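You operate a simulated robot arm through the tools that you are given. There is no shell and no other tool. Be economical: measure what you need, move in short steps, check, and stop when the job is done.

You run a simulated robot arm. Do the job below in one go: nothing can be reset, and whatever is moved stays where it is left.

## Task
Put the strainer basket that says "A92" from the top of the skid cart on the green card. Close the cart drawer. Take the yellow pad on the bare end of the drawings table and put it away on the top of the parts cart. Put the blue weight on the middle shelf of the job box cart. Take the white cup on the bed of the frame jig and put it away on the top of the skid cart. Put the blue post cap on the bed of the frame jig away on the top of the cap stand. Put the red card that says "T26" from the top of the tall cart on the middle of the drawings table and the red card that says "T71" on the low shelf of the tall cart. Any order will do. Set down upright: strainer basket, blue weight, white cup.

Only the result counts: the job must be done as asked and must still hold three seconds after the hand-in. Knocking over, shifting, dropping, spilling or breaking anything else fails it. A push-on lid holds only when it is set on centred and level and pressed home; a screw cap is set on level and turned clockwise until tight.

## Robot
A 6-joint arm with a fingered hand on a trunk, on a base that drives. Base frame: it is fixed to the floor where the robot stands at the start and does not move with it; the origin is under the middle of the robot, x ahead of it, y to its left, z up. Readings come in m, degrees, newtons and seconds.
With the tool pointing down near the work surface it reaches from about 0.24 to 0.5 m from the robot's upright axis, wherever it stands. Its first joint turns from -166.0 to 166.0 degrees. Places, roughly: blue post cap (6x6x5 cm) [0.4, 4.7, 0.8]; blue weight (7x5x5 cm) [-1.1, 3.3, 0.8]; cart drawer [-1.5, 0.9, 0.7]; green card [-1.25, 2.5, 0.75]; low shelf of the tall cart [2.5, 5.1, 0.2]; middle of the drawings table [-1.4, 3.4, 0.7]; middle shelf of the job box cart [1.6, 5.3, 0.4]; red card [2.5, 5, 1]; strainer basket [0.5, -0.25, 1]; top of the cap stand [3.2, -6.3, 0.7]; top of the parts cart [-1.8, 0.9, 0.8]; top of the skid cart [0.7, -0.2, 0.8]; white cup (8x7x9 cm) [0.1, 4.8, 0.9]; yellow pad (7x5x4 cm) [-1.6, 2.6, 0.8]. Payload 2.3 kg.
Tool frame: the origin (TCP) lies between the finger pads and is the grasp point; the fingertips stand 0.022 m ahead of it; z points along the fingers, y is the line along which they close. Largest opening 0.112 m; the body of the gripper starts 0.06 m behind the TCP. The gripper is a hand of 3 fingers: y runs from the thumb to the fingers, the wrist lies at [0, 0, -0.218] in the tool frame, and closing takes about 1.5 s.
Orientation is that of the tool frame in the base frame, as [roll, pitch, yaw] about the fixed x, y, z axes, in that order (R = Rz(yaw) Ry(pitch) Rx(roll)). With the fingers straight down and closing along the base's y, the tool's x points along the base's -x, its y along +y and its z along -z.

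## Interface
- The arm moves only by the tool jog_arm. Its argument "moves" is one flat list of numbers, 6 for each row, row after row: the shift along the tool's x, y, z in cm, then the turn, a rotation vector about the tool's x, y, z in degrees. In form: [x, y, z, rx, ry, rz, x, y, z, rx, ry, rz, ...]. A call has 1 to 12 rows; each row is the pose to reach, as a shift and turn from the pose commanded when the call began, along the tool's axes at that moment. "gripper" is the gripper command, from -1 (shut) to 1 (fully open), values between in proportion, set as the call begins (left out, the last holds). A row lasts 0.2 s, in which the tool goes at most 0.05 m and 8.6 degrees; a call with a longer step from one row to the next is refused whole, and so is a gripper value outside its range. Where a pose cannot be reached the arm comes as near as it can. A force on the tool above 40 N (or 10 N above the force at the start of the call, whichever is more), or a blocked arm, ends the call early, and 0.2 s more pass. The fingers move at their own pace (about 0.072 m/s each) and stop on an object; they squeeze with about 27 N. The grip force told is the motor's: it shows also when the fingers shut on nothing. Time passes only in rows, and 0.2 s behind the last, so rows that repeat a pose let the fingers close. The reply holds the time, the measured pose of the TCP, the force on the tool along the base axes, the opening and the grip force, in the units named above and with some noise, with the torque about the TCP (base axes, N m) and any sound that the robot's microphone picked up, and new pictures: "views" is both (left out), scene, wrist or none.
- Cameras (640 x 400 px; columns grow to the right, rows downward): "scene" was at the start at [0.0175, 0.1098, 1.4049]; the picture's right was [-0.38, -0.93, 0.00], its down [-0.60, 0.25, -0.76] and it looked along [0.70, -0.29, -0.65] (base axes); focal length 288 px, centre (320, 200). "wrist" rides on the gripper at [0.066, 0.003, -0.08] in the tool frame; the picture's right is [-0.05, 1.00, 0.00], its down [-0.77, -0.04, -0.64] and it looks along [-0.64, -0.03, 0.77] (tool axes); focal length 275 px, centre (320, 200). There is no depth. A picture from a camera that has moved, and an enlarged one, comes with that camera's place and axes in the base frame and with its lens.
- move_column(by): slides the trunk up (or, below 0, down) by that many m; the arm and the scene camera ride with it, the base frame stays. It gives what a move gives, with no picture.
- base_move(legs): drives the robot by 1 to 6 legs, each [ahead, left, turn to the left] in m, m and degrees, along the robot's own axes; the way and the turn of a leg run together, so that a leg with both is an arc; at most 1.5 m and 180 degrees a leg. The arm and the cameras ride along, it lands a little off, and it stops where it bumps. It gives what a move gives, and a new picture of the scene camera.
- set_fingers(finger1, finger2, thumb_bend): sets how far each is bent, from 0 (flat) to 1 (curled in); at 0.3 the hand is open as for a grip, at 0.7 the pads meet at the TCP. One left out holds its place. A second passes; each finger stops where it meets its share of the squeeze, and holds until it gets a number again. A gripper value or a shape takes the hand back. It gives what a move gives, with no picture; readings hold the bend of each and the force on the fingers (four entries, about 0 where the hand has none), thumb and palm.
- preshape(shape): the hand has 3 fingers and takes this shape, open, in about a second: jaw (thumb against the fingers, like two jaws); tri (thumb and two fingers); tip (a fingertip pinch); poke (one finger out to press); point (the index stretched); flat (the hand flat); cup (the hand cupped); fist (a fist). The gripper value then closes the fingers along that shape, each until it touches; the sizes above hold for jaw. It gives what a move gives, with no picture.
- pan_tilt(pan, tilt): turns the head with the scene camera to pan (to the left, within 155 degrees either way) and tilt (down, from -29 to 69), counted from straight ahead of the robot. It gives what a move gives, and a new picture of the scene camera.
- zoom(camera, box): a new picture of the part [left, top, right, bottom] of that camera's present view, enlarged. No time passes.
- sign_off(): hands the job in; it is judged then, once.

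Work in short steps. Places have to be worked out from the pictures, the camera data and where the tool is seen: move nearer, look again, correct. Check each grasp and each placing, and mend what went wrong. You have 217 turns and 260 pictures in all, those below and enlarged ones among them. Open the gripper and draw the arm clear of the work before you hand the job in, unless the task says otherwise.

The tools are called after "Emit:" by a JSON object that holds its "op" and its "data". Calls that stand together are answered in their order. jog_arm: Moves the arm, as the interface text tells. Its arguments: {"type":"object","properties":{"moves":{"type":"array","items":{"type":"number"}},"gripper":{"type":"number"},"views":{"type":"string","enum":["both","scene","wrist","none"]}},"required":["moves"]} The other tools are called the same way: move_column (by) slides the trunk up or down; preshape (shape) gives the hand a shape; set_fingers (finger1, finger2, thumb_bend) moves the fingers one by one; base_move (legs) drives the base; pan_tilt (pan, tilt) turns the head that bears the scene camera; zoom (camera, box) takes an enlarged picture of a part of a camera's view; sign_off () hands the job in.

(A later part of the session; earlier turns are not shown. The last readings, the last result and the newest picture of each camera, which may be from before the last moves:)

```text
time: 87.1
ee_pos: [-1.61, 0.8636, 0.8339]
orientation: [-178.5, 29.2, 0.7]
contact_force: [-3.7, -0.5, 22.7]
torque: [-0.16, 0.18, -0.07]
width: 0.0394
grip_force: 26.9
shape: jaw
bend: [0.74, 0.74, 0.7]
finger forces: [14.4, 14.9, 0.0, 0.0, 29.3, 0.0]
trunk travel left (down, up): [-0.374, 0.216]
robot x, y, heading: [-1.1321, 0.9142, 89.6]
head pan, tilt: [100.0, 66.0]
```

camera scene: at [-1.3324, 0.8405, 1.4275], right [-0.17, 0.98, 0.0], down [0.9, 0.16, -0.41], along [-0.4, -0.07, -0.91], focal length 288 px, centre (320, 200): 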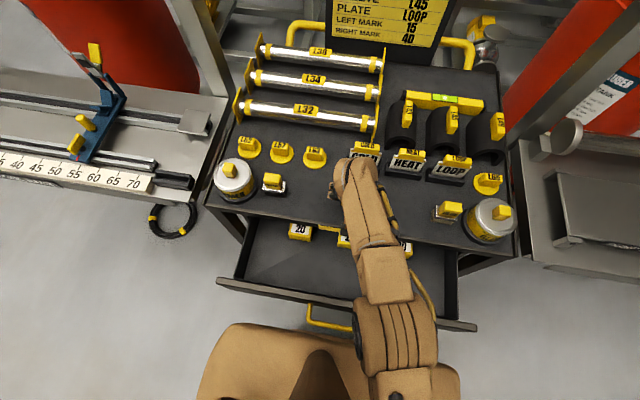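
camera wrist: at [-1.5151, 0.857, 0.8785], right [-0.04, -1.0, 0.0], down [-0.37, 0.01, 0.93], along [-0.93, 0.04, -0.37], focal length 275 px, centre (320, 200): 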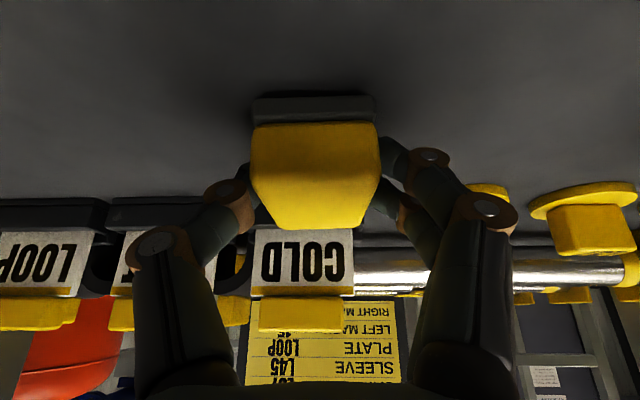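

Firm contact (22 N). Open the fingers with a tiny back-off.

Emit:
{"op": "jog_arm", "data": {"moves": [-0.15, 0, -0.26, 0, 0, 0, -0.15, 0, -0.26, 0, 0, 0, -0.15, 0, -0.26, 0, 0, 0, -0.15, 0, -0.26, 0, 0, 0], "gripper": 0.5, "views": "wrist"}}

```text
time: 88.1
ee_pos: [-1.6127, 0.8625, 0.8344]
orientation: [-178.3, 28.7, 0.6]
contact_force: [-0.6, -0.4, 0.8]
torque: [-0.01, 0.0, -0.02]
width: 0.0837
grip_force: 0.1
shape: jaw
bend: [0.64, 0.64, 0.6]
finger forces: [0.0, 0.0, 0.0, 0.1, 0.0, 0.0]
trunk travel left (down, up): [-0.374, 0.216]
robot x, y, heading: [-1.1323, 0.913, 90.2]
head pan, tilt: [100.0, 66.0]
camera wrist: at [-1.5154, 0.8575, 0.8726], right [-0.04, -1.0, 0.0], down [-0.37, 0.01, 0.93], along [-0.93, 0.04, -0.37], focal length 275 px, centre (320, 200)
```

wrist: 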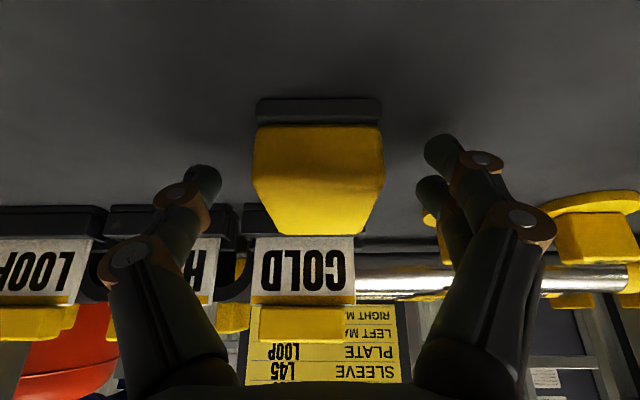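

Pad rests flat. Retreat back along the fingers, and untilt.

Emit:
{"op": "jog_arm", "data": {"moves": [0, 0, -3, 0, 0, 0, 0, 0, -7, 0, 0, 0, 2, 0, -11, 0, 8, 0, 4, 0, -12, 0, 16, 0, 7, 0, -12, 0, 24, 0, 10, 0, -12, 0, 29, 0]}}

```text
time: 89.5
ee_pos: [-1.4647, 0.8613, 0.8925]
orientation: [-178.6, -0.4, -0.2]
contact_force: [-0.7, 0.2, 0.1]
torque: [-0.01, 0.05, -0.01]
width: 0.0837
grip_force: 0.1
shape: jaw
bend: [0.64, 0.64, 0.6]
finger forces: [0.0, 0.1, 0.0, 0.1, 0.1, 0.0]
trunk travel left (down, up): [-0.374, 0.216]
robot x, y, heading: [-1.1347, 0.9099, 90.1]
head pan, tilt: [100.0, 66.0]
camera scene: at [-1.333, 0.8404, 1.4274], right [-0.17, 0.98, 0.0], down [0.9, 0.16, -0.41], along [-0.4, -0.07, -0.91], focal length 288 px, centre (320, 200)
camera wrist: at [-1.4004, 0.8552, 0.9723], right [-0.05, -1.0, -0.02], down [-0.78, 0.02, 0.63], along [-0.63, 0.05, -0.78], focal length 275 px, centre (320, 200)
```

scene: 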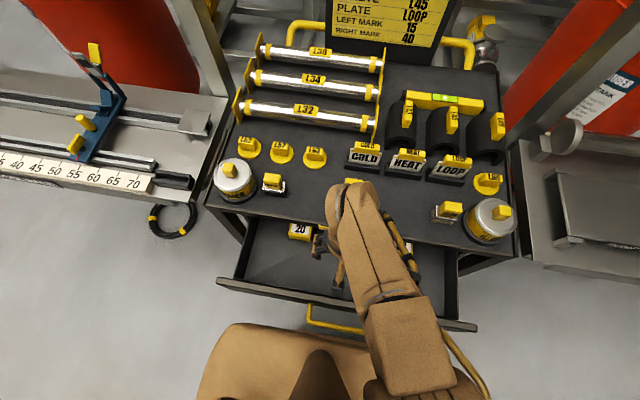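
wrist: 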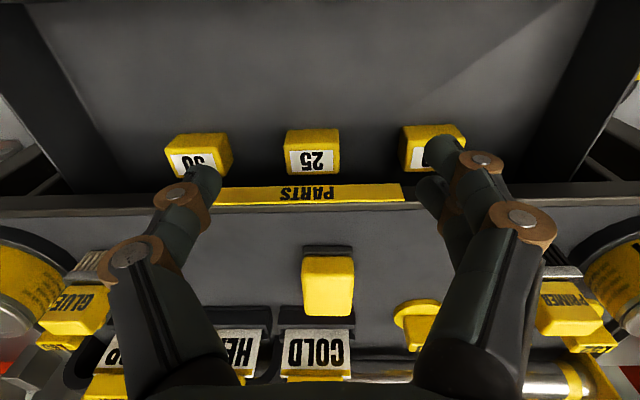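

Pad is well placed. Move the base right 0.19 m, so the closed hand can be lowered in front of the handle (x≈-1.34, z≈0.69).

Emit:
{"op": "base_move", "data": {"legs": [[0.02, -0.19, 0]]}}

Emit:
{"op": "jog_arm", "data": {"moves": [0, 0, 0, 0, 0, 0, 0, 0, 0, 0, 0, 0, 0, 0, 0, 0, 0, 0, 0, 0, 0, 0, 0, 0, 0, 0, 0, 0, 0, 0, 0, 0, 0, 0, 0, 0], "gripper": -1}}

```text
time: 91.0
ee_pos: [-1.2739, 0.8827, 0.8911]
orientation: [-178.6, -0.2, -0.1]
contact_force: [0.7, -0.4, 0.1]
torque: [-0.04, 0.04, -0.02]
width: 0.0836
grip_force: 0.1
shape: jaw
bend: [0.64, 0.64, 0.6]
finger forces: [0.0, 0.0, 0.1, 0.0, 0.1, 0.1]
trunk travel left (down, up): [-0.374, 0.216]
robot x, y, heading: [-0.9414, 0.9318, 90.0]
head pan, tilt: [100.0, 66.0]
camera scene: at [-1.1407, 0.8606, 1.4275], right [-0.18, 0.98, 0.0], down [0.9, 0.16, -0.41], along [-0.4, -0.07, -0.91], focal length 288 px, centre (320, 200)
```

scene: 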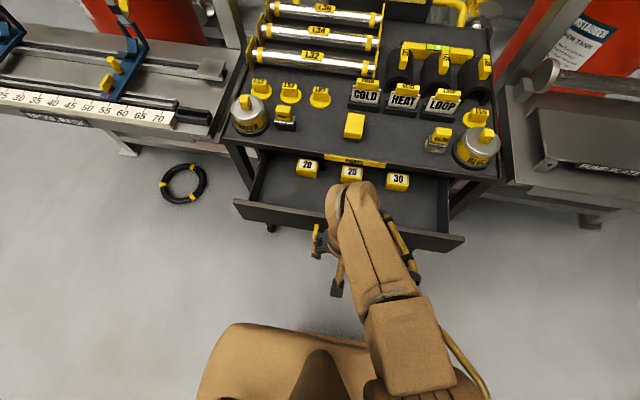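

```text
time: 92.4
ee_pos: [-1.2745, 0.8821, 0.8913]
orientation: [-178.5, -0.3, -0.2]
contact_force: [0.5, -0.4, 0.5]
torque: [0.01, -0.01, 0.0]
width: 0.0
grip_force: 26.9
shape: jaw
bend: [0.67, 0.67, 0.75]
finger forces: [0.0, 0.1, 0.0, 0.0, 0.1, 0.0]
trunk travel left (down, up): [-0.374, 0.216]
robot x, y, heading: [-0.9396, 0.9299, 90.2]
head pan, tilt: [100.0, 66.0]
camera scene: at [-1.1417, 0.8605, 1.4274], right [-0.18, 0.98, 0.0], down [0.9, 0.16, -0.41], along [-0.4, -0.07, -0.91], focal length 288 px, centre (320, 200)
camera wrist: at [-1.2094, 0.8752, 0.9722], right [-0.05, -1.0, -0.02], down [-0.77, 0.02, 0.63], along [-0.63, 0.05, -0.77], focal length 275 px, centre (320, 200)
```

scene: 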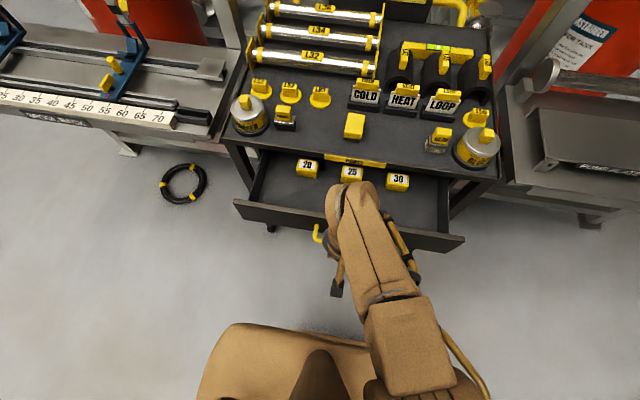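
wrist: 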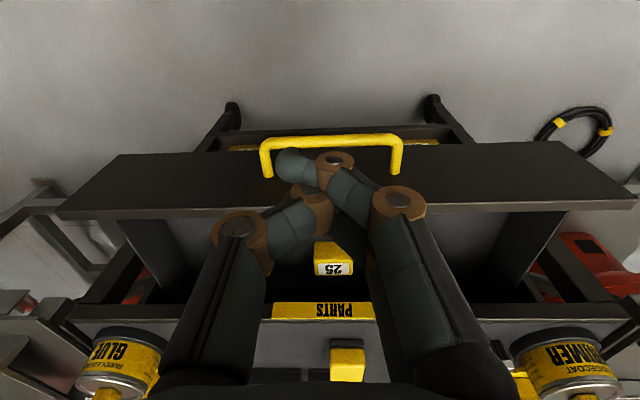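

Handle lies ahead of the fingers at y≈0.876. Lower the trunk 0.195 so the fingers cross the handle bar height.

Emit:
{"op": "move_column", "data": {"by": -0.195}}

Emit:
{"op": "jog_arm", "data": {"moves": [-2, 0, 0, 0, 0, 0, -4, 0, 0, 0, 0, 0, -6, 0, 0, 0, 0, 0, -8, 0, 0, 0, 0, 0, -10, 0, 0, 0, 0, 0]}}

```text
time: 94.6
ee_pos: [-1.2737, 0.8808, 0.6974]
orientation: [-178.5, -0.3, -0.1]
contact_force: [0.2, 0.2, -0.1]
torque: [0.01, 0.0, 0.0]
width: 0.0
grip_force: 26.9
shape: jaw
bend: [0.67, 0.67, 0.75]
finger forces: [0.1, 0.0, 0.0, 0.0, 0.0, 0.1]
trunk travel left (down, up): [-0.179, 0.411]
robot x, y, heading: [-0.9417, 0.9288, 90.2]
head pan, tilt: [100.0, 66.0]
```

```text
time: 95.8
ee_pos: [-1.3599, 0.8812, 0.6923]
orientation: [-178.5, -0.4, -0.1]
contact_force: [1.5, 0.7, 0.8]
torque: [-0.01, 0.05, 0.03]
width: 0.0
grip_force: 27.0
shape: jaw
bend: [0.67, 0.67, 0.75]
finger forces: [0.0, 1.0, 0.0, 0.1, 0.1, 0.0]
out of reach, approached as far as the arm can: row 5
trunk travel left (down, up): [-0.179, 0.411]
robot x, y, heading: [-0.9422, 0.9259, 90.0]
head pan, tilt: [100.0, 66.0]
camera scene: at [-1.1413, 0.8606, 1.2324], right [-0.18, 0.98, 0.0], down [0.9, 0.16, -0.41], along [-0.4, -0.07, -0.91], focal length 288 px, centre (320, 200)
camera wrist: at [-1.295, 0.8745, 0.7736], right [-0.05, -1.0, -0.03], down [-0.77, 0.02, 0.63], along [-0.63, 0.05, -0.77], focal length 275 px, centre (320, 200)
```

scene: 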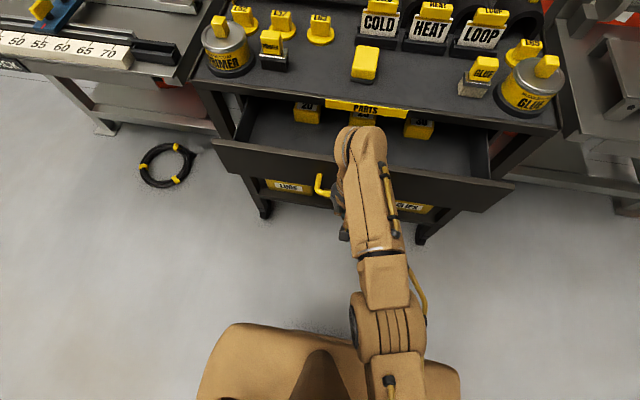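
wrist: 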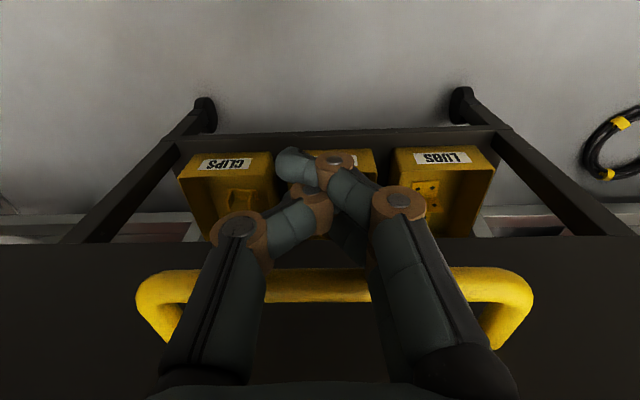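

The low trunk limits reach. Back off 3 cm, raise the trunk 0.17 and lower the arm by the same amount.

Emit:
{"op": "jog_arm", "data": {"moves": [3, 0, 0, 0, 0, 0, 5, 0, 0, 0, 0, 0], "views": "none"}}

Emit:
{"op": "move_column", "data": {"by": 0.18}}

Emit:
{"op": "jog_arm", "data": {"moves": [0, 0, 4.5, 0, 0, 0, 0, 0, 9, 0, 0, 0, 0, 0, 13.5, 0, 0, 0, 0, 0, 18, 0, 0, 0], "views": "none"}}

```text
time: 96.4
ee_pos: [-1.3099, 0.8808, 0.6938]
orientation: [-178.5, -0.2, -0.2]
contact_force: [-0.4, -0.2, 0.4]
torque: [0.0, 0.03, -0.05]
width: 0.0
grip_force: 26.7
shape: jaw
bend: [0.67, 0.67, 0.75]
finger forces: [0.1, 0.1, 0.0, 0.0, 0.0, 0.0]
trunk travel left (down, up): [-0.179, 0.411]
robot x, y, heading: [-0.9404, 0.9319, 90.0]
head pan, tilt: [100.0, 66.0]
```

```text
time: 98.4
ee_pos: [-1.3098, 0.8815, 0.8735]
orientation: [-178.6, -0.4, -0.1]
contact_force: [-0.3, -0.3, -0.8]
torque: [0.0, -0.03, 0.01]
width: 0.0
grip_force: 27.2
shape: jaw
bend: [0.67, 0.67, 0.75]
finger forces: [0.0, 0.0, 0.0, 0.0, 0.0, 0.0]
trunk travel left (down, up): [-0.359, 0.231]
robot x, y, heading: [-0.9425, 0.9272, 90.0]
head pan, tilt: [100.0, 66.0]
```

```text
time: 99.4
ee_pos: [-1.3092, 0.8858, 0.6927]
orientation: [-178.6, -0.3, -0.2]
contact_force: [-0.3, 0.0, 0.0]
torque: [-0.02, 0.01, 0.02]
width: 0.0
grip_force: 26.9
shape: jaw
bend: [0.67, 0.67, 0.75]
finger forces: [0.1, 0.0, 0.0, 0.0, 0.0, 0.0]
trunk travel left (down, up): [-0.359, 0.231]
robot x, y, heading: [-0.9402, 0.9314, 90.0]
head pan, tilt: [100.0, 66.0]
```

Now push along -x in 1.5 cm steps.

Emit:
{"op": "jog_arm", "data": {"moves": [-2, 0, 0, 0, 0, 0, -4, 0, 0, 0, 0, 0, -5.5, 0, 0, 0, 0, 0, -7, 0, 0, 0, 0, 0, -8.5, 0, 0, 0, 0, 0, -10, 0, 0, 0, 0, 0, -11.5, 0, 0, 0, 0, 0, -13, 0, 0, 0, 0, 0]}}

```text
time: 101.2
ee_pos: [-1.3647, 0.8947, 0.7019]
orientation: [-178.5, -0.3, -0.1]
contact_force: [0.9, -0.7, -0.4]
torque: [0.03, 0.01, 0.06]
width: 0.0002
grip_force: 26.8
shape: jaw
bend: [0.67, 0.67, 0.75]
finger forces: [0.1, 0.0, 0.0, 0.0, 0.0, 0.1]
out of reach, approached as far as the arm can: row 3, 4, 5, 6, 7, 8
trunk travel left (down, up): [-0.359, 0.231]
robot x, y, heading: [-0.9416, 0.9299, 90.2]
head pan, tilt: [100.0, 66.0]
camera scene: at [-1.1415, 0.8604, 1.4124], right [-0.18, 0.98, 0.0], down [0.9, 0.16, -0.41], along [-0.4, -0.07, -0.91], focal length 288 px, centre (320, 200)
camera wrist: at [-1.2995, 0.888, 0.7818], right [-0.05, -1.0, -0.02], down [-0.77, 0.02, 0.63], along [-0.63, 0.05, -0.77], focal length 275 px, centre (320, 200)
```

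scene: 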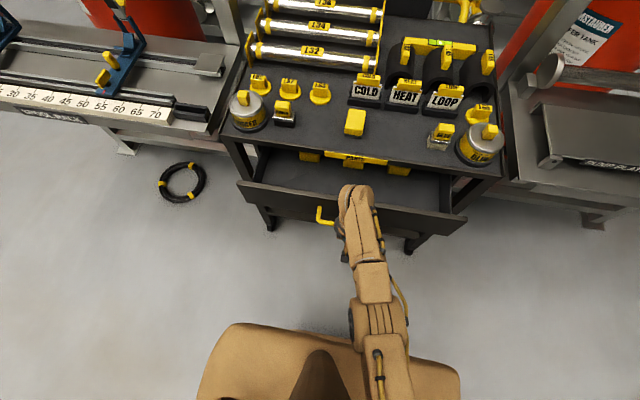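
wrist: 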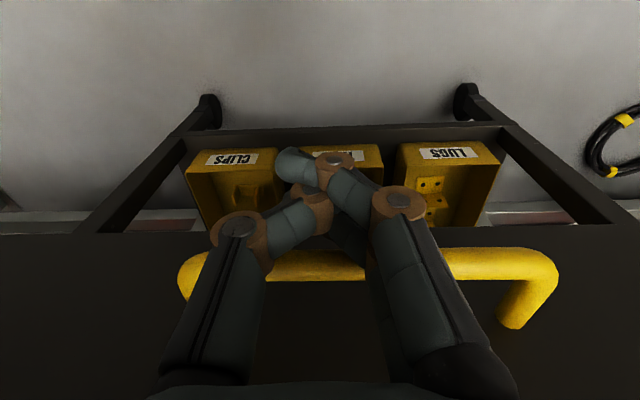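

The drawer moved a few cm, but the arm runs out of reach at r≈0.42. Retract the hand, shift the base 0.12 m left, and push again.

Emit:
{"op": "jog_arm", "data": {"moves": [5, 0, 0, 0, 0, 0, 10, 0, 0, 0, 0, 0, 14, 0, 0, 0, 0, 0, 18, 0, 0, 0, 0, 0, 22, 0, 0, 0, 0, 0, 25, 0, 0, 0, 0, 0], "views": "none"}}

Emit:
{"op": "base_move", "data": {"legs": [[-0.02, 0.12, 0]]}}

```text
time: 102.6
ee_pos: [-1.3553, 0.8793, 0.6902]
orientation: [-178.6, -0.4, -0.1]
contact_force: [0.2, 0.0, 0.5]
torque: [0.01, -0.03, 0.01]
width: 0.0003
grip_force: 26.6
shape: jaw
bend: [0.67, 0.67, 0.75]
finger forces: [0.0, 0.1, 0.1, 0.1, 0.0, 0.0]
out of reach, approached as far as the arm can: row 1, 2, 3, 4, 5, 6
trunk travel left (down, up): [-0.359, 0.231]
robot x, y, heading: [-0.9441, 0.9305, 90.0]
head pan, tilt: [100.0, 66.0]
```

```text
time: 103.8
ee_pos: [-1.4762, 0.8594, 0.6907]
orientation: [-178.5, -0.4, -0.1]
contact_force: [0.5, 0.4, -0.6]
torque: [0.03, 0.02, 0.01]
width: 0.0
grip_force: 27.3
shape: jaw
bend: [0.67, 0.67, 0.76]
finger forces: [0.0, 0.0, 0.0, 0.0, 0.0, 0.1]
trunk travel left (down, up): [-0.359, 0.231]
robot x, y, heading: [-1.06, 0.9065, 90.3]
head pan, tilt: [100.0, 66.0]
camera scene: at [-1.2629, 0.8403, 1.4122], right [-0.18, 0.98, 0.0], down [0.9, 0.16, -0.41], along [-0.4, -0.07, -0.91], focal length 288 px, centre (320, 200)
```

scene: 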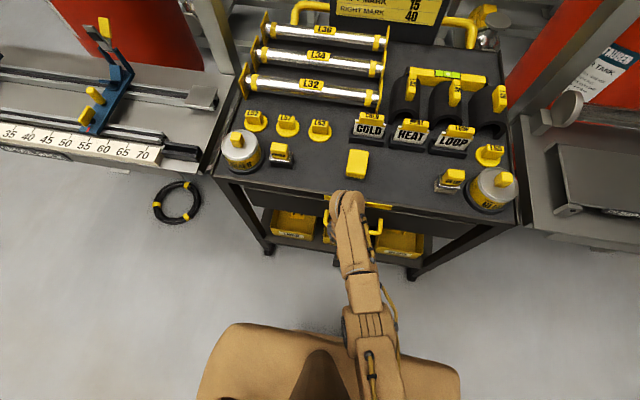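

The base shift pushed the drawer in. Zoom to see how far.

Emit:
{"op": "zoom", "data": {"camera": "scene", "box": [200, 150, 520, 300]}}

Emit:
{"op": "zoom", "data": {"camera": "wrist", "box": [0, 0, 640, 400]}}

```text
2.00 times, centred on (360, 225) of scene
camera zoom: at [-1.2629, 0.8403, 1.4122], right [-0.18, 0.98, 0.0], down [0.9, 0.16, -0.41], along [-0.4, -0.07, -0.91], focal length 576 px, centre (240, 150)
```

zoom: 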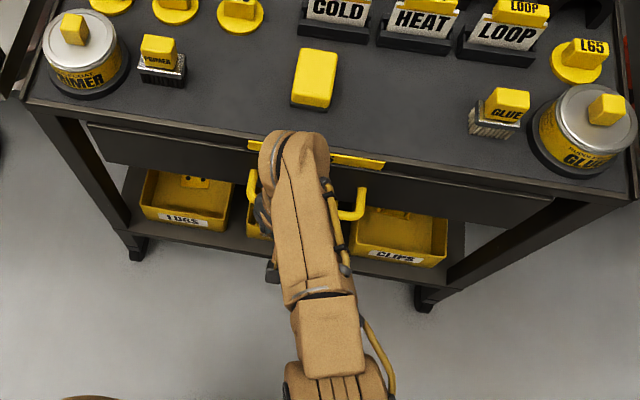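

```text
1.00 times, centred on (320, 200) of wrist (not enlarged: the box is as wide or as high as the picture)
camera zoom: at [-1.4107, 0.8528, 0.7711], right [-0.05, -1.0, -0.03], down [-0.78, 0.02, 0.63], along [-0.63, 0.05, -0.78], focal length 275 px, centre (320, 200)
```

zoom: 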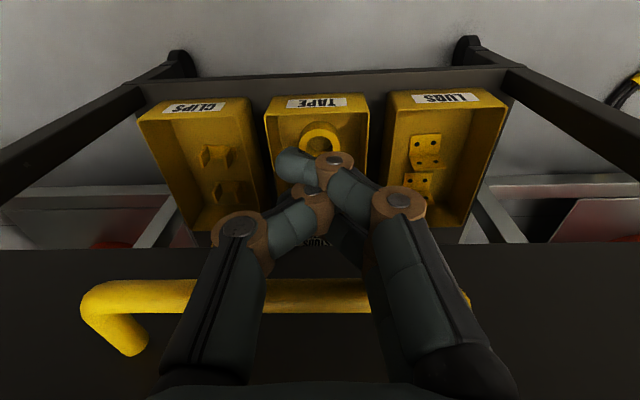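

The drawer looks closed or almost. I nudge the base 1.5 cm more left and read the force on the fingers.

Emit:
{"op": "base_move", "data": {"legs": [[0, 0.015, 0]]}}

```text
time: 104.7
ee_pos: [-1.4801, 0.8581, 0.6899]
orientation: [-178.6, -1.3, -0.2]
contact_force: [14.6, 2.5, 7.3]
torque: [-0.21, 0.47, 0.27]
width: 0.0
grip_force: 28.0
shape: jaw
bend: [0.67, 0.67, 0.76]
finger forces: [0.0, 15.2, 0.0, 0.0, 0.0, 0.0]
trunk travel left (down, up): [-0.359, 0.231]
robot x, y, heading: [-1.0751, 0.9091, 90.1]
head pan, tilt: [100.0, 66.0]
stopped in leg 1: the force on the tool passed its limit at 53 N (the readings are from after the stop); the commanded pose is now the measured one
camera scene: at [-1.2688, 0.8411, 1.4131], right [-0.18, 0.98, 0.0], down [0.9, 0.16, -0.41], along [-0.4, -0.07, -0.91], focal length 288 px, centre (320, 200)
```

scene: 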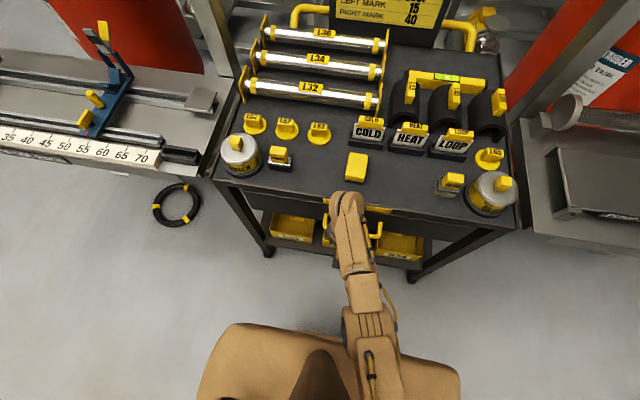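

53 N with no more travel: the drawer is shut. Back the base off to the right and raise the trunk.

Emit:
{"op": "base_move", "data": {"legs": [[0, -0.35, 0]]}}

Emit:
{"op": "move_column", "data": {"by": 0.22}}

Emit:
{"op": "jog_arm", "data": {"moves": [2, 0, -4, 0, 0, 0, 4, 0, -8, 0, 0, 0, 6, 0, -12, 0, 0, 0, 8, 0, -16, 0, 0, 0, 10, 0, -20, 0, 0, 0], "gripper": 1, "views": "none"}}

Emit:
{"op": "pan_tilt", "data": {"pan": 125, "tilt": 45}}

```text
time: 106.9
ee_pos: [-1.1292, 0.8591, 0.6879]
orientation: [-178.7, -1.3, -0.3]
contact_force: [-0.6, 0.3, 0.0]
torque: [0.0, 0.01, -0.01]
width: 0.0
grip_force: 26.9
shape: jaw
bend: [0.67, 0.67, 0.76]
finger forces: [0.0, 0.1, 0.0, 0.1, 0.1, 0.1]
trunk travel left (down, up): [-0.359, 0.231]
robot x, y, heading: [-0.72, 0.9098, 90.0]
head pan, tilt: [100.0, 66.0]
camera scene: at [-0.9201, 0.8412, 1.4124], right [-0.17, 0.98, 0.0], down [0.9, 0.16, -0.41], along [-0.4, -0.07, -0.91], focal length 288 px, centre (320, 200)
```

scene: 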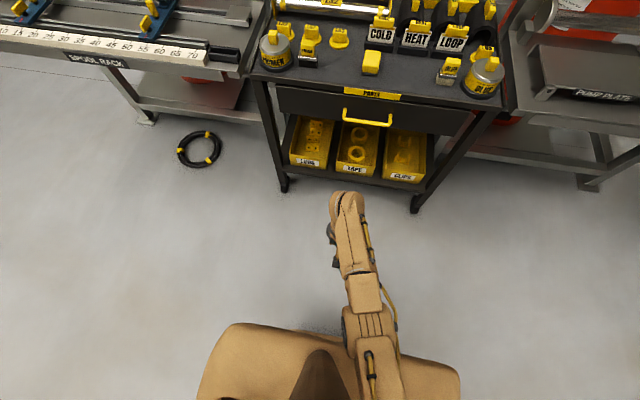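

```text
time: 109.3
ee_pos: [-1.1306, 0.86, 0.9091]
orientation: [-178.7, -1.3, -0.3]
contact_force: [-0.7, -0.8, -0.9]
torque: [-0.01, 0.04, 0.01]
width: 0.0003
grip_force: 27.4
shape: jaw
bend: [0.67, 0.67, 0.76]
finger forces: [0.1, 0.0, 0.1, 0.1, 0.0, 0.1]
trunk travel left (down, up): [-0.579, 0.011]
robot x, y, heading: [-0.7232, 0.9127, 90.4]
head pan, tilt: [100.0, 66.0]
```

```text
time: 110.5
ee_pos: [-1.1312, 0.8332, 1.0489]
orientation: [-178.7, -1.3, -0.2]
contact_force: [0.5, -0.4, -0.9]
torque: [0.01, 0.02, 0.0]
width: 0.1121
grip_force: 0.1
shape: jaw
bend: [0.3, 0.3, 0.3]
finger forces: [0.0, 0.1, 0.0, 0.1, 0.1, 0.0]
out of reach, approached as far as the arm can: row 1, 2, 3, 4, 5
trunk travel left (down, up): [-0.579, 0.011]
robot x, y, heading: [-0.7196, 0.9123, 90.0]
head pan, tilt: [100.0, 66.0]
```

```text
time: 111.4
ee_pos: [-1.1308, 0.8343, 1.0484]
orientation: [-178.7, -1.4, -0.2]
contact_force: [0.5, 0.0, 0.2]
torque: [-0.02, -0.04, 0.02]
width: 0.1118
grip_force: 0.0
shape: jaw
bend: [0.3, 0.3, 0.3]
finger forces: [0.0, 0.0, 0.0, 0.0, 0.1, 0.0]
trunk travel left (down, up): [-0.579, 0.011]
robot x, y, heading: [-0.718, 0.9129, 90.3]
head pan, tilt: [125.0, 45.0]
camera scene: at [-0.9288, 0.8049, 1.6584], right [-0.57, 0.82, 0.0], down [0.58, 0.41, -0.71], along [-0.58, -0.41, -0.71], focal length 288 px, centre (320, 200)
```

scene: 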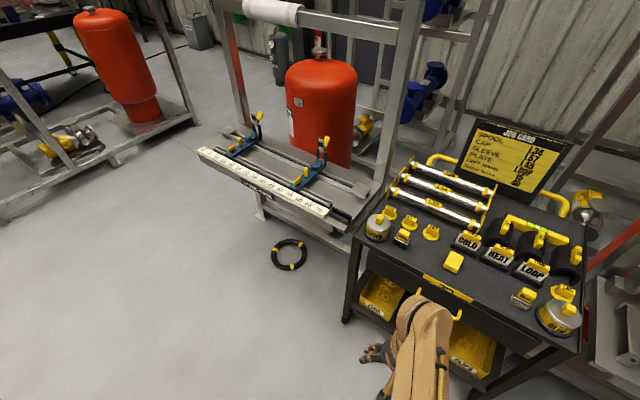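

The drawer is shut and the pad in place. The arm seems straight-stuck; I try bringing the hand in and lower to bend the elbow.

Emit:
{"op": "jog_arm", "data": {"moves": [3, 0, 4, 0, 0, 0, 6, 0, 8, 0, 0, 0, 9, 0, 12, 0, 0, 0, 12, 0, 15, 0, 0, 0, 15, 0, 15, 0, 0, 0], "views": "scene"}}

```text
time: 112.6
ee_pos: [-1.1122, 0.8181, 0.8921]
orientation: [-178.8, -1.1, -1.1]
contact_force: [-0.7, -0.5, 0.4]
torque: [-0.03, 0.01, 0.03]
width: 0.112
grip_force: 0.1
shape: jaw
bend: [0.3, 0.3, 0.3]
finger forces: [0.0, 0.0, 0.0, 0.0, 0.0, 0.0]
out of reach, approached as far as the arm can: row 1, 2, 3, 4, 5
trunk travel left (down, up): [-0.579, 0.011]
robot x, y, heading: [-0.7189, 0.9098, 90.2]
head pan, tilt: [125.0, 45.0]
camera scene: at [-0.9289, 0.8047, 1.6584], right [-0.57, 0.82, 0.0], down [0.58, 0.41, -0.71], along [-0.58, -0.41, -0.71], focal length 288 px, centre (320, 200)
```

scene: 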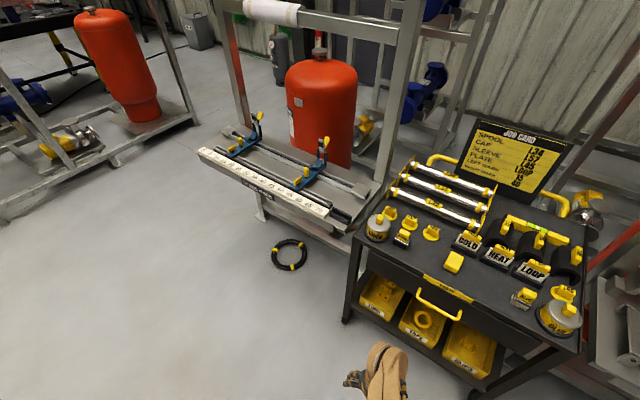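

I look straight at the arm to understand its posture.

Emit:
{"op": "pan_tilt", "data": {"pan": 75, "tilt": 69}}

```text
time: 113.7
ee_pos: [-1.1116, 0.8188, 0.8897]
orientation: [-178.7, -1.4, -1.2]
contact_force: [0.5, -0.7, -1.3]
torque: [-0.02, 0.04, -0.01]
width: 0.1118
grip_force: 0.1
shape: jaw
bend: [0.3, 0.3, 0.3]
finger forces: [0.0, 0.0, 0.0, 0.0, 0.1, 0.1]
trunk travel left (down, up): [-0.579, 0.011]
robot x, y, heading: [-0.72, 0.9117, 90.3]
head pan, tilt: [75.0, 68.8]
camera scene: at [-0.9162, 0.8659, 1.6296], right [0.26, 0.97, 0.0], down [0.9, -0.24, -0.36], along [-0.35, 0.09, -0.93], focal length 288 px, centre (320, 200)
```

scene: 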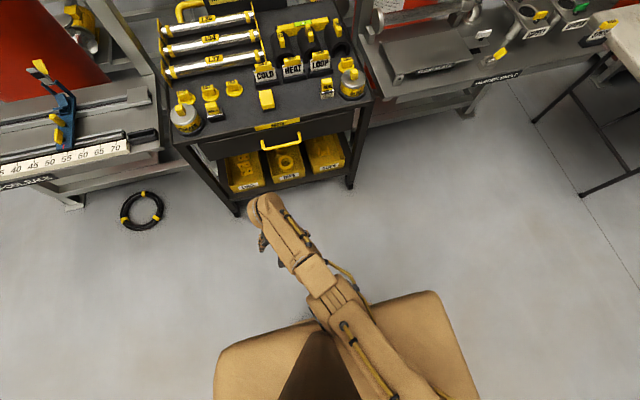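

The camera mast stands at the robot's left and the arm leans against it. I swing the arm back toward the front in an arc.

Emit:
{"op": "jog_arm", "data": {"moves": [-4, -1, -1, 0, 0, 3, -8, -3, -2, 0, 0, 6, -12, -6, -3, 0, 0, 12, -15, -10, -4, 0, 0, 18, -17, -14.5, -4, 0, 0, 24, -17, -19, -4, 0, 0, 30, -17, -23, -4, 0, 0, 36, -17, -27, -4, 0, 0, 42], "views": "scene"}}

```text
refused: row 3 steps farther than a row can; nothing moved
```

Row 3 was slightly too long; adjust.

Emit:
{"op": "jog_arm", "data": {"moves": [-4, -1, -1, 0, 0, 3, -8, -3, -2, 0, 0, 6, -11.5, -6, -3, 0, 0, 12, -14.5, -9.5, -4, 0, 0, 18, -17, -13.5, -4, 0, 0, 24, -17, -18, -4, 0, 0, 30, -17, -22.5, -4, 0, 0, 36, -17, -27, -4, 0, 0, 42], "views": "scene"}}

```text
time: 115.5
ee_pos: [-1.1542, 1.0321, 0.955]
orientation: [-178.2, -0.1, -40.9]
contact_force: [0.7, 0.3, 0.4]
torque: [-0.04, -0.01, 0.03]
width: 0.1119
grip_force: 0.0
shape: jaw
bend: [0.3, 0.3, 0.3]
finger forces: [0.0, 0.0, 0.1, 0.1, 0.1, 0.0]
out of reach, approached as far as the arm can: row 1, 2, 3, 4, 5, 6, 7, 8
trunk travel left (down, up): [-0.579, 0.011]
robot x, y, heading: [-0.7219, 0.9092, 90.4]
head pan, tilt: [75.0, 68.8]
camera scene: at [-0.9161, 0.8666, 1.6296], right [0.26, 0.97, 0.0], down [0.9, -0.24, -0.36], along [-0.35, 0.09, -0.93], focal length 288 px, centre (320, 200)
```

scene: 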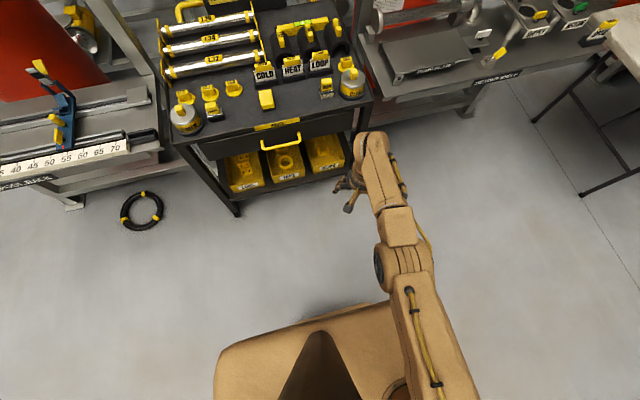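

Better. Continue swinging to the front.

Emit:
{"op": "jog_arm", "data": {"moves": [0.5, -4.5, 0, 0, 0, 6, 1.5, -9, 0, 0, 0, 12, 3, -13.5, 0, 0, 0, 18, 4.5, -18, 0, 0, 0, 24, 6, -22.5, 0, 0, 0, 30, 8, -27, 0, 0, 0, 36, 10, -31.5, 0, 0, 0, 42, 11.8, -35.7, 0, 0, 0, 47], "views": "scene"}}

```text
time: 117.3
ee_pos: [-0.6931, 1.3564, 1.1908]
orientation: [-179.7, -4.6, -85.2]
contact_force: [8.4, -0.5, 0.4]
torque: [0.04, 0.76, -0.08]
width: 0.1122
grip_force: 0.1
shape: jaw
bend: [0.3, 0.3, 0.3]
finger forces: [0.0, 0.1, 0.1, 0.1, 0.1, 0.0]
out of reach, approached as far as the arm can: row 1, 2, 3, 4, 5, 6, 7, 8
trunk travel left (down, up): [-0.579, 0.011]
robot x, y, heading: [-0.7209, 0.9156, 90.2]
head pan, tilt: [75.0, 68.8]
camera scene: at [-0.9096, 0.8682, 1.6304], right [0.26, 0.97, 0.0], down [0.9, -0.24, -0.37], along [-0.35, 0.09, -0.93], focal length 288 px, centre (320, 200)
```

scene: 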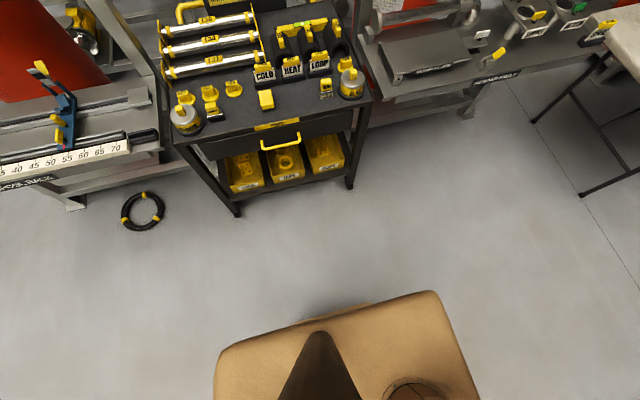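

Let it settle and see the pose.

Emit:
{"op": "jog_arm", "data": {"moves": [0, 0, 0, 0, 0, 0, 0, 0, 0, 0, 0, 0], "views": "none"}}

Emit:
{"op": "pan_tilt", "data": {"pan": 0, "tilt": 55}}

```text
time: 117.9
ee_pos: [-0.6857, 1.3525, 1.1913]
orientation: [-179.8, -4.5, -86.7]
contact_force: [0.3, 0.2, -1.4]
torque: [0.02, 0.04, -0.03]
width: 0.112
grip_force: 0.1
shape: jaw
bend: [0.3, 0.3, 0.3]
finger forces: [0.0, 0.0, 0.0, 0.0, 0.1, 0.1]
trunk travel left (down, up): [-0.579, 0.011]
robot x, y, heading: [-0.7207, 0.9082, 89.9]
head pan, tilt: [75.0, 68.8]
```

```text
time: 119.4
ee_pos: [-0.6869, 1.3525, 1.19]
orientation: [-179.8, -4.7, -86.6]
contact_force: [0.3, -0.1, -0.4]
torque: [0.0, -0.01, 0.02]
width: 0.1118
grip_force: 0.1
shape: jaw
bend: [0.3, 0.3, 0.3]
finger forces: [0.0, 0.0, 0.0, 0.1, 0.1, 0.1]
trunk travel left (down, up): [-0.579, 0.011]
robot x, y, heading: [-0.7228, 0.9137, 89.8]
head pan, tilt: [0.0, 55.0]
camera scene: at [-0.8622, 0.9238, 1.645], right [1.0, 0.0, 0.0], down [0.0, -0.82, -0.57], along [0.0, 0.57, -0.82], focal length 288 px, centre (320, 200)
```

scene: 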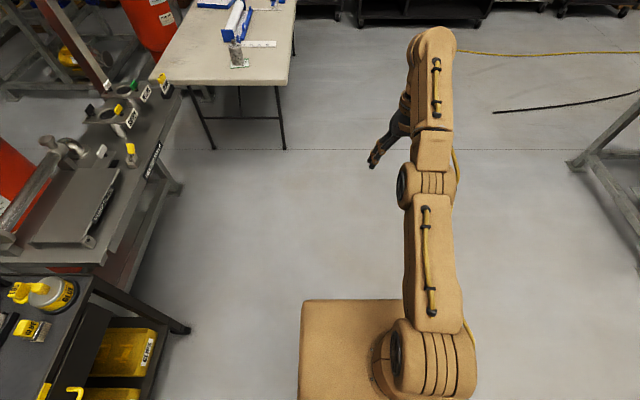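

The command is now reachable. Test: level the tool and bring the hand in 10 cm.

Emit:
{"op": "jog_arm", "data": {"moves": [3, 0, 1, 0, 2, 0, 6, 0, 2, 0, 4.6, 0, 9, 0, 3, 0, 4.6, 0, 12, 0, 3, 0, 4.6, 0], "views": "scene"}}

```text
time: 120.4
ee_pos: [-0.6772, 1.2353, 1.171]
orientation: [-179.7, -8.8, -86.8]
contact_force: [-0.3, -0.7, -1.4]
torque: [0.07, 0.0, -0.01]
width: 0.1118
grip_force: 0.1
shape: jaw
bend: [0.3, 0.3, 0.3]
finger forces: [0.0, 0.0, 0.1, 0.1, 0.1, 0.0]
out of reach, approached as far as the arm can: row 1, 2
trunk travel left (down, up): [-0.579, 0.011]
robot x, y, heading: [-0.7209, 0.9082, 90.3]
head pan, tilt: [0.0, 55.0]
camera scene: at [-0.8619, 0.9249, 1.645], right [1.0, 0.0, 0.0], down [0.0, -0.82, -0.57], along [0.0, 0.57, -0.82], focal length 288 px, centre (320, 200)
```

scene: 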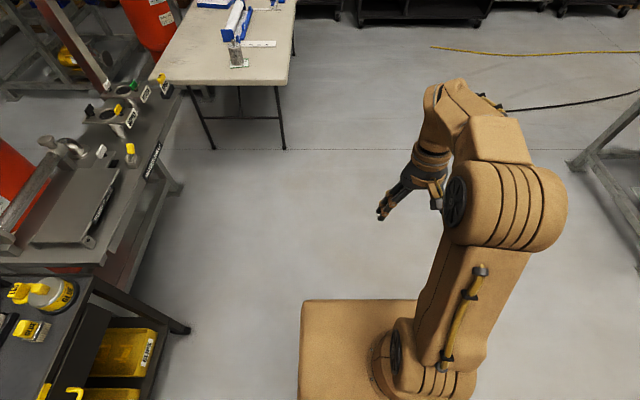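

Arm posture is normal again. Level the tool, then drive along the right side of the table and turn to face it at y≈3.4.

Emit:
{"op": "jog_arm", "data": {"moves": [0, 0, 0, 0, -4.4, 0, 0, 0, 0, 0, -8.8, 0, 0, 0, 0, 0, -8.8, 0], "views": "none"}}

Emit:
{"op": "base_move", "data": {"legs": [[1.5, -0.12, 0], [1.0, 0, 0], [0, 0, 90]]}}

Emit:
{"op": "pan_tilt", "data": {"pan": 20, "tilt": 45}}

```text
time: 121.2
ee_pos: [-0.6783, 1.2335, 1.171]
orientation: [-179.7, -0.5, -86.6]
contact_force: [-0.4, -0.2, 0.4]
torque: [0.02, 0.02, -0.05]
width: 0.1121
grip_force: 0.1
shape: jaw
bend: [0.3, 0.3, 0.3]
finger forces: [0.0, 0.0, 0.1, 0.0, 0.0, 0.0]
trunk travel left (down, up): [-0.579, 0.011]
robot x, y, heading: [-0.7217, 0.9149, 90.0]
head pan, tilt: [0.0, 55.0]
```

```text
refused: leg 1 is longer than a leg can be; nothing moved
```

```text
time: 122.0
ee_pos: [-0.68, 1.2331, 1.1712]
orientation: [-179.6, -0.6, -86.5]
contact_force: [-0.5, 0.3, -1.0]
torque: [0.01, 0.04, 0.04]
width: 0.1122
grip_force: 0.1
shape: jaw
bend: [0.3, 0.3, 0.3]
finger forces: [0.1, 0.0, 0.1, 0.0, 0.0, 0.0]
trunk travel left (down, up): [-0.579, 0.011]
robot x, y, heading: [-0.7199, 0.9096, 90.0]
head pan, tilt: [20.0, 45.0]
camera scene: at [-0.8898, 0.928, 1.6584], right [0.94, 0.34, 0.0], down [0.24, -0.66, -0.71], along [-0.24, 0.66, -0.71], focal length 288 px, centre (320, 200)
```

scene: 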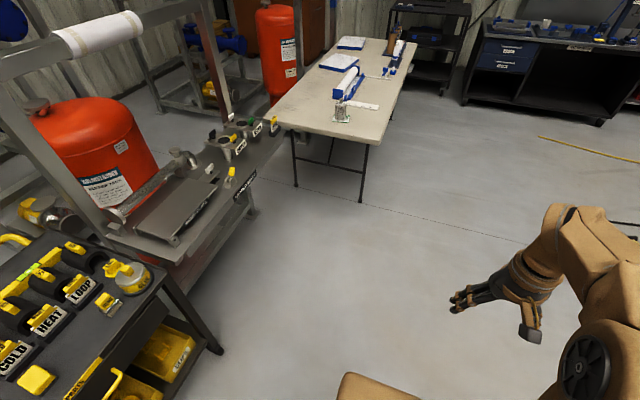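

Shorter legs.

Emit:
{"op": "base_move", "data": {"legs": [[1.4, -0.12, 0], [1.1, 0, 0], [0, 0, 90]]}}

```text
time: 138.1
ee_pos: [-0.8944, 3.4477, 1.1715]
orientation: [-179.7, -0.6, 2.6]
contact_force: [-0.1, 0.3, -0.1]
torque: [0.02, -0.04, 0.0]
width: 0.1121
grip_force: 0.1
shape: jaw
bend: [0.3, 0.3, 0.3]
finger forces: [0.0, 0.0, 0.0, 0.1, 0.0, 0.0]
trunk travel left (down, up): [-0.579, 0.011]
robot x, y, heading: [-0.5706, 3.4058, 179.2]
head pan, tilt: [20.0, 45.0]
camera scene: at [-0.5921, 3.2347, 1.6585], right [-0.33, 0.94, 0.0], down [0.67, 0.23, -0.71], along [-0.67, -0.23, -0.71], focal length 288 px, centre (320, 200)
```

scene: 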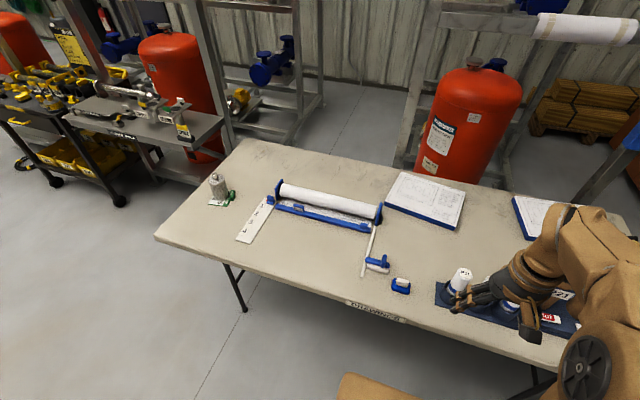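

Emit:
{"op": "zoom", "data": {"camera": "scene", "box": [330, 200, 490, 310]}}

```text
3.64 times, centred on (410, 255) of scene
camera zoom: at [-0.5921, 3.2347, 1.6585], right [-0.33, 0.94, 0.0], down [0.67, 0.23, -0.71], along [-0.67, -0.23, -0.71], focal length 1048 px, centre (-7, 0)
```

zoom: 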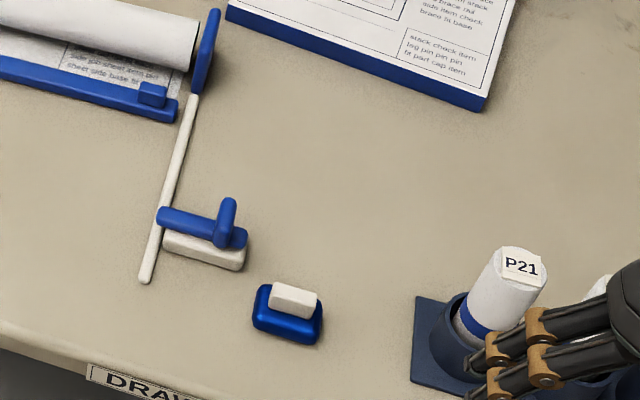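

The blue weight is at about (-1.131, 3.333), long side along y. Before choosing a grip tilt I look at the job box cart and its shelves.

Emit:
{"op": "pan_tilt", "data": {"pan": -136, "tilt": 18}}

Emit:
{"op": "zoom", "data": {"camera": "scene", "box": [200, 90, 440, 250]}}

```text
time: 140.5
ee_pos: [-0.8942, 3.4481, 1.1707]
orientation: [-179.6, -0.5, 2.7]
contact_force: [0.4, 0.2, 0.5]
torque: [0.01, -0.03, 0.03]
width: 0.112
grip_force: 0.1
shape: jaw
bend: [0.3, 0.3, 0.3]
finger forces: [0.0, 0.1, 0.0, 0.0, 0.1, 0.0]
trunk travel left (down, up): [-0.579, 0.011]
robot x, y, heading: [-0.5707, 3.4016, 179.4]
head pan, tilt: [-136.0, 18.0]
camera scene: at [-0.4475, 3.3257, 1.7004], right [0.69, -0.73, 0.0], down [-0.22, -0.21, -0.95], along [0.69, 0.65, -0.31], focal length 288 px, centre (320, 200)
```

scene: 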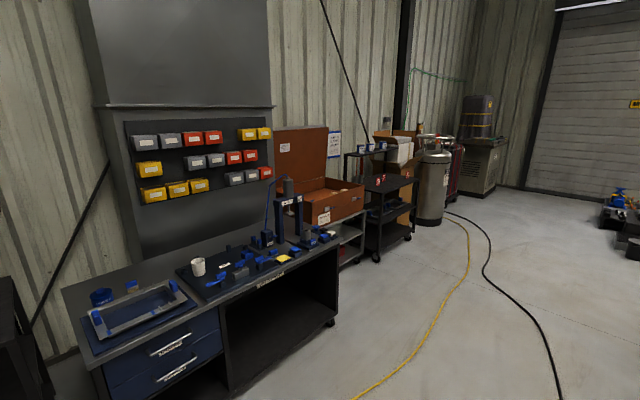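

```text
2.50 times, centred on (320, 170) of scene
camera zoom: at [-0.4475, 3.3257, 1.7004], right [0.69, -0.73, 0.0], down [-0.22, -0.21, -0.95], along [0.69, 0.65, -0.31], focal length 720 px, centre (320, 275)
```

zoom: 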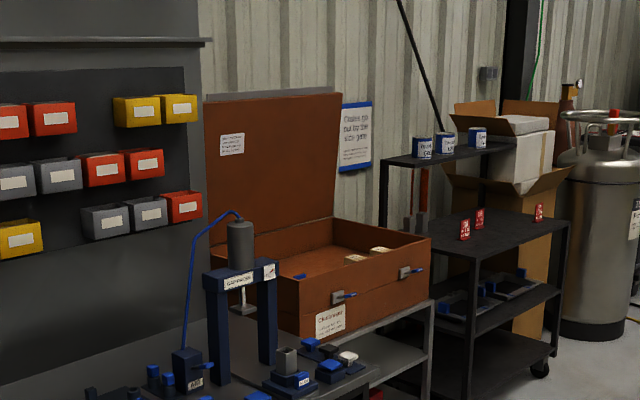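

The middle shelf gap seems ~0.2 m, so a 60° forward tilt grip will suit. Lower the trunk 0.25 and tilt the tool 60° forward, staying off the table.

Emit:
{"op": "move_column", "data": {"by": -0.22}}

Emit:
{"op": "jog_arm", "data": {"moves": [0, 0, 0, 0, -7, 0, 0, 0, 0, 0, -14, 0, 0, 0, 0, 0, -21, 0, 0, 0, 0, 0, -28, 0, 0, 0, 0, 0, -35, 0, -1, 1, 0, 0, -42, 0, -2, 2, 0, 0, -49, 0, -3, 3, 0, 0, -55, 0, -4, 5, 0, 0, -60, 0], "views": "none"}}

Emit:
{"op": "pan_tilt", "data": {"pan": 10, "tilt": 50}}

```text
time: 142.8
ee_pos: [-0.8944, 3.4484, 0.95]
orientation: [-179.8, -0.4, 2.7]
contact_force: [0.1, 0.3, -0.8]
torque: [0.01, 0.01, 0.0]
width: 0.1117
grip_force: 0.1
shape: jaw
bend: [0.3, 0.3, 0.3]
finger forces: [0.1, 0.0, 0.0, 0.0, 0.0, 0.0]
trunk travel left (down, up): [-0.359, 0.231]
robot x, y, heading: [-0.5735, 3.4001, 179.3]
head pan, tilt: [-136.0, 18.0]
```

```text
time: 144.8
ee_pos: [-0.9445, 3.393, 1.0188]
orientation: [-179.3, 57.3, 3.1]
contact_force: [0.3, 0.5, 0.6]
torque: [-0.02, 0.01, 0.03]
width: 0.1121
grip_force: 0.1
shape: jaw
bend: [0.3, 0.3, 0.3]
finger forces: [0.0, 0.1, 0.0, 0.1, 0.1, 0.0]
out of reach, approached as far as the arm can: row 6, 7, 8, 9
trunk travel left (down, up): [-0.359, 0.231]
robot x, y, heading: [-0.5719, 3.399, 179.3]
head pan, tilt: [-136.0, 18.0]
```

```text
time: 147.1
ee_pos: [-0.9455, 3.3934, 1.0186]
orientation: [-179.5, 57.2, 3.1]
contact_force: [-0.5, 0.1, -1.1]
torque: [-0.03, 0.01, 0.01]
width: 0.1121
grip_force: 0.1
shape: jaw
bend: [0.3, 0.3, 0.3]
finger forces: [0.0, 0.1, 0.0, 0.0, 0.0, 0.0]
trunk travel left (down, up): [-0.359, 0.231]
robot x, y, heading: [-0.5724, 3.3995, 179.0]
head pan, tilt: [10.0, 50.0]
camera scene: at [-0.5914, 3.2492, 1.4316], right [-0.16, 0.99, 0.0], down [0.76, 0.12, -0.64], along [-0.63, -0.1, -0.77], focal length 288 px, centre (320, 200)
```

scene: 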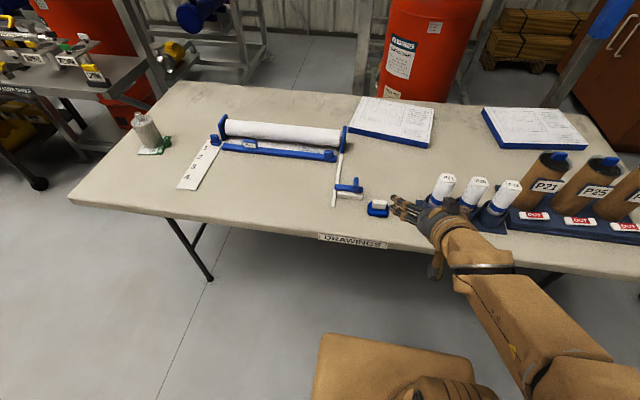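

Advance along the fingers toward the weight, to a point short and above it.

Emit:
{"op": "jog_arm", "data": {"moves": [0, 2.5, 3, 0, 0, 0, 0, 4.5, 7, 0, 0, 0, 0, 5.8, 11, 0, 0, 0, 0, 5.8, 14, 0, 0, 0, -0.4, 5.8, 16.6, 0, 0, 0]}}

```text
time: 148.3
ee_pos: [-1.0872, 3.3284, 0.9387]
orientation: [-179.5, 59.5, 3.1]
contact_force: [-0.4, -0.3, 0.0]
torque: [0.0, 0.0, 0.02]
width: 0.1119
grip_force: 0.0
shape: jaw
bend: [0.3, 0.3, 0.3]
finger forces: [0.1, 0.0, 0.0, 0.0, 0.1, 0.1]
trunk travel left (down, up): [-0.359, 0.231]
robot x, y, heading: [-0.5731, 3.4035, 179.1]
head pan, tilt: [10.0, 50.0]
camera scene: at [-0.5919, 3.2491, 1.4315], right [-0.16, 0.99, 0.0], down [0.76, 0.12, -0.64], along [-0.63, -0.1, -0.77], focal length 288 px, centre (320, 200)
camera wrist: at [-0.9854, 3.3293, 0.9206], right [0.02, -1.0, 0.04], down [0.15, 0.04, 0.99], along [-0.99, -0.02, 0.16], focal length 275 px, centre (320, 200)
```

scene: 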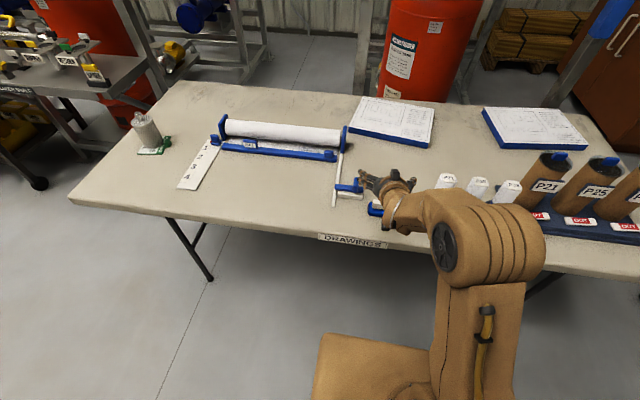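
wrist: 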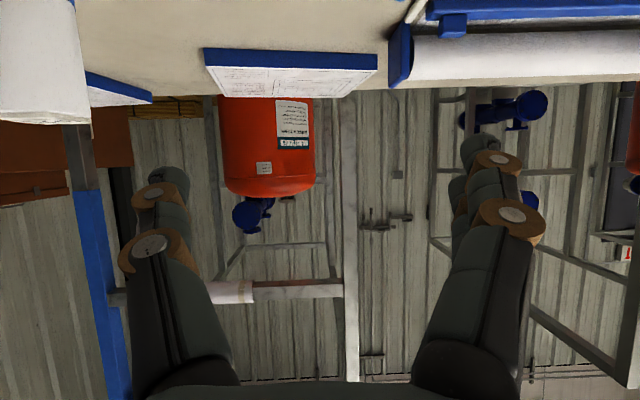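

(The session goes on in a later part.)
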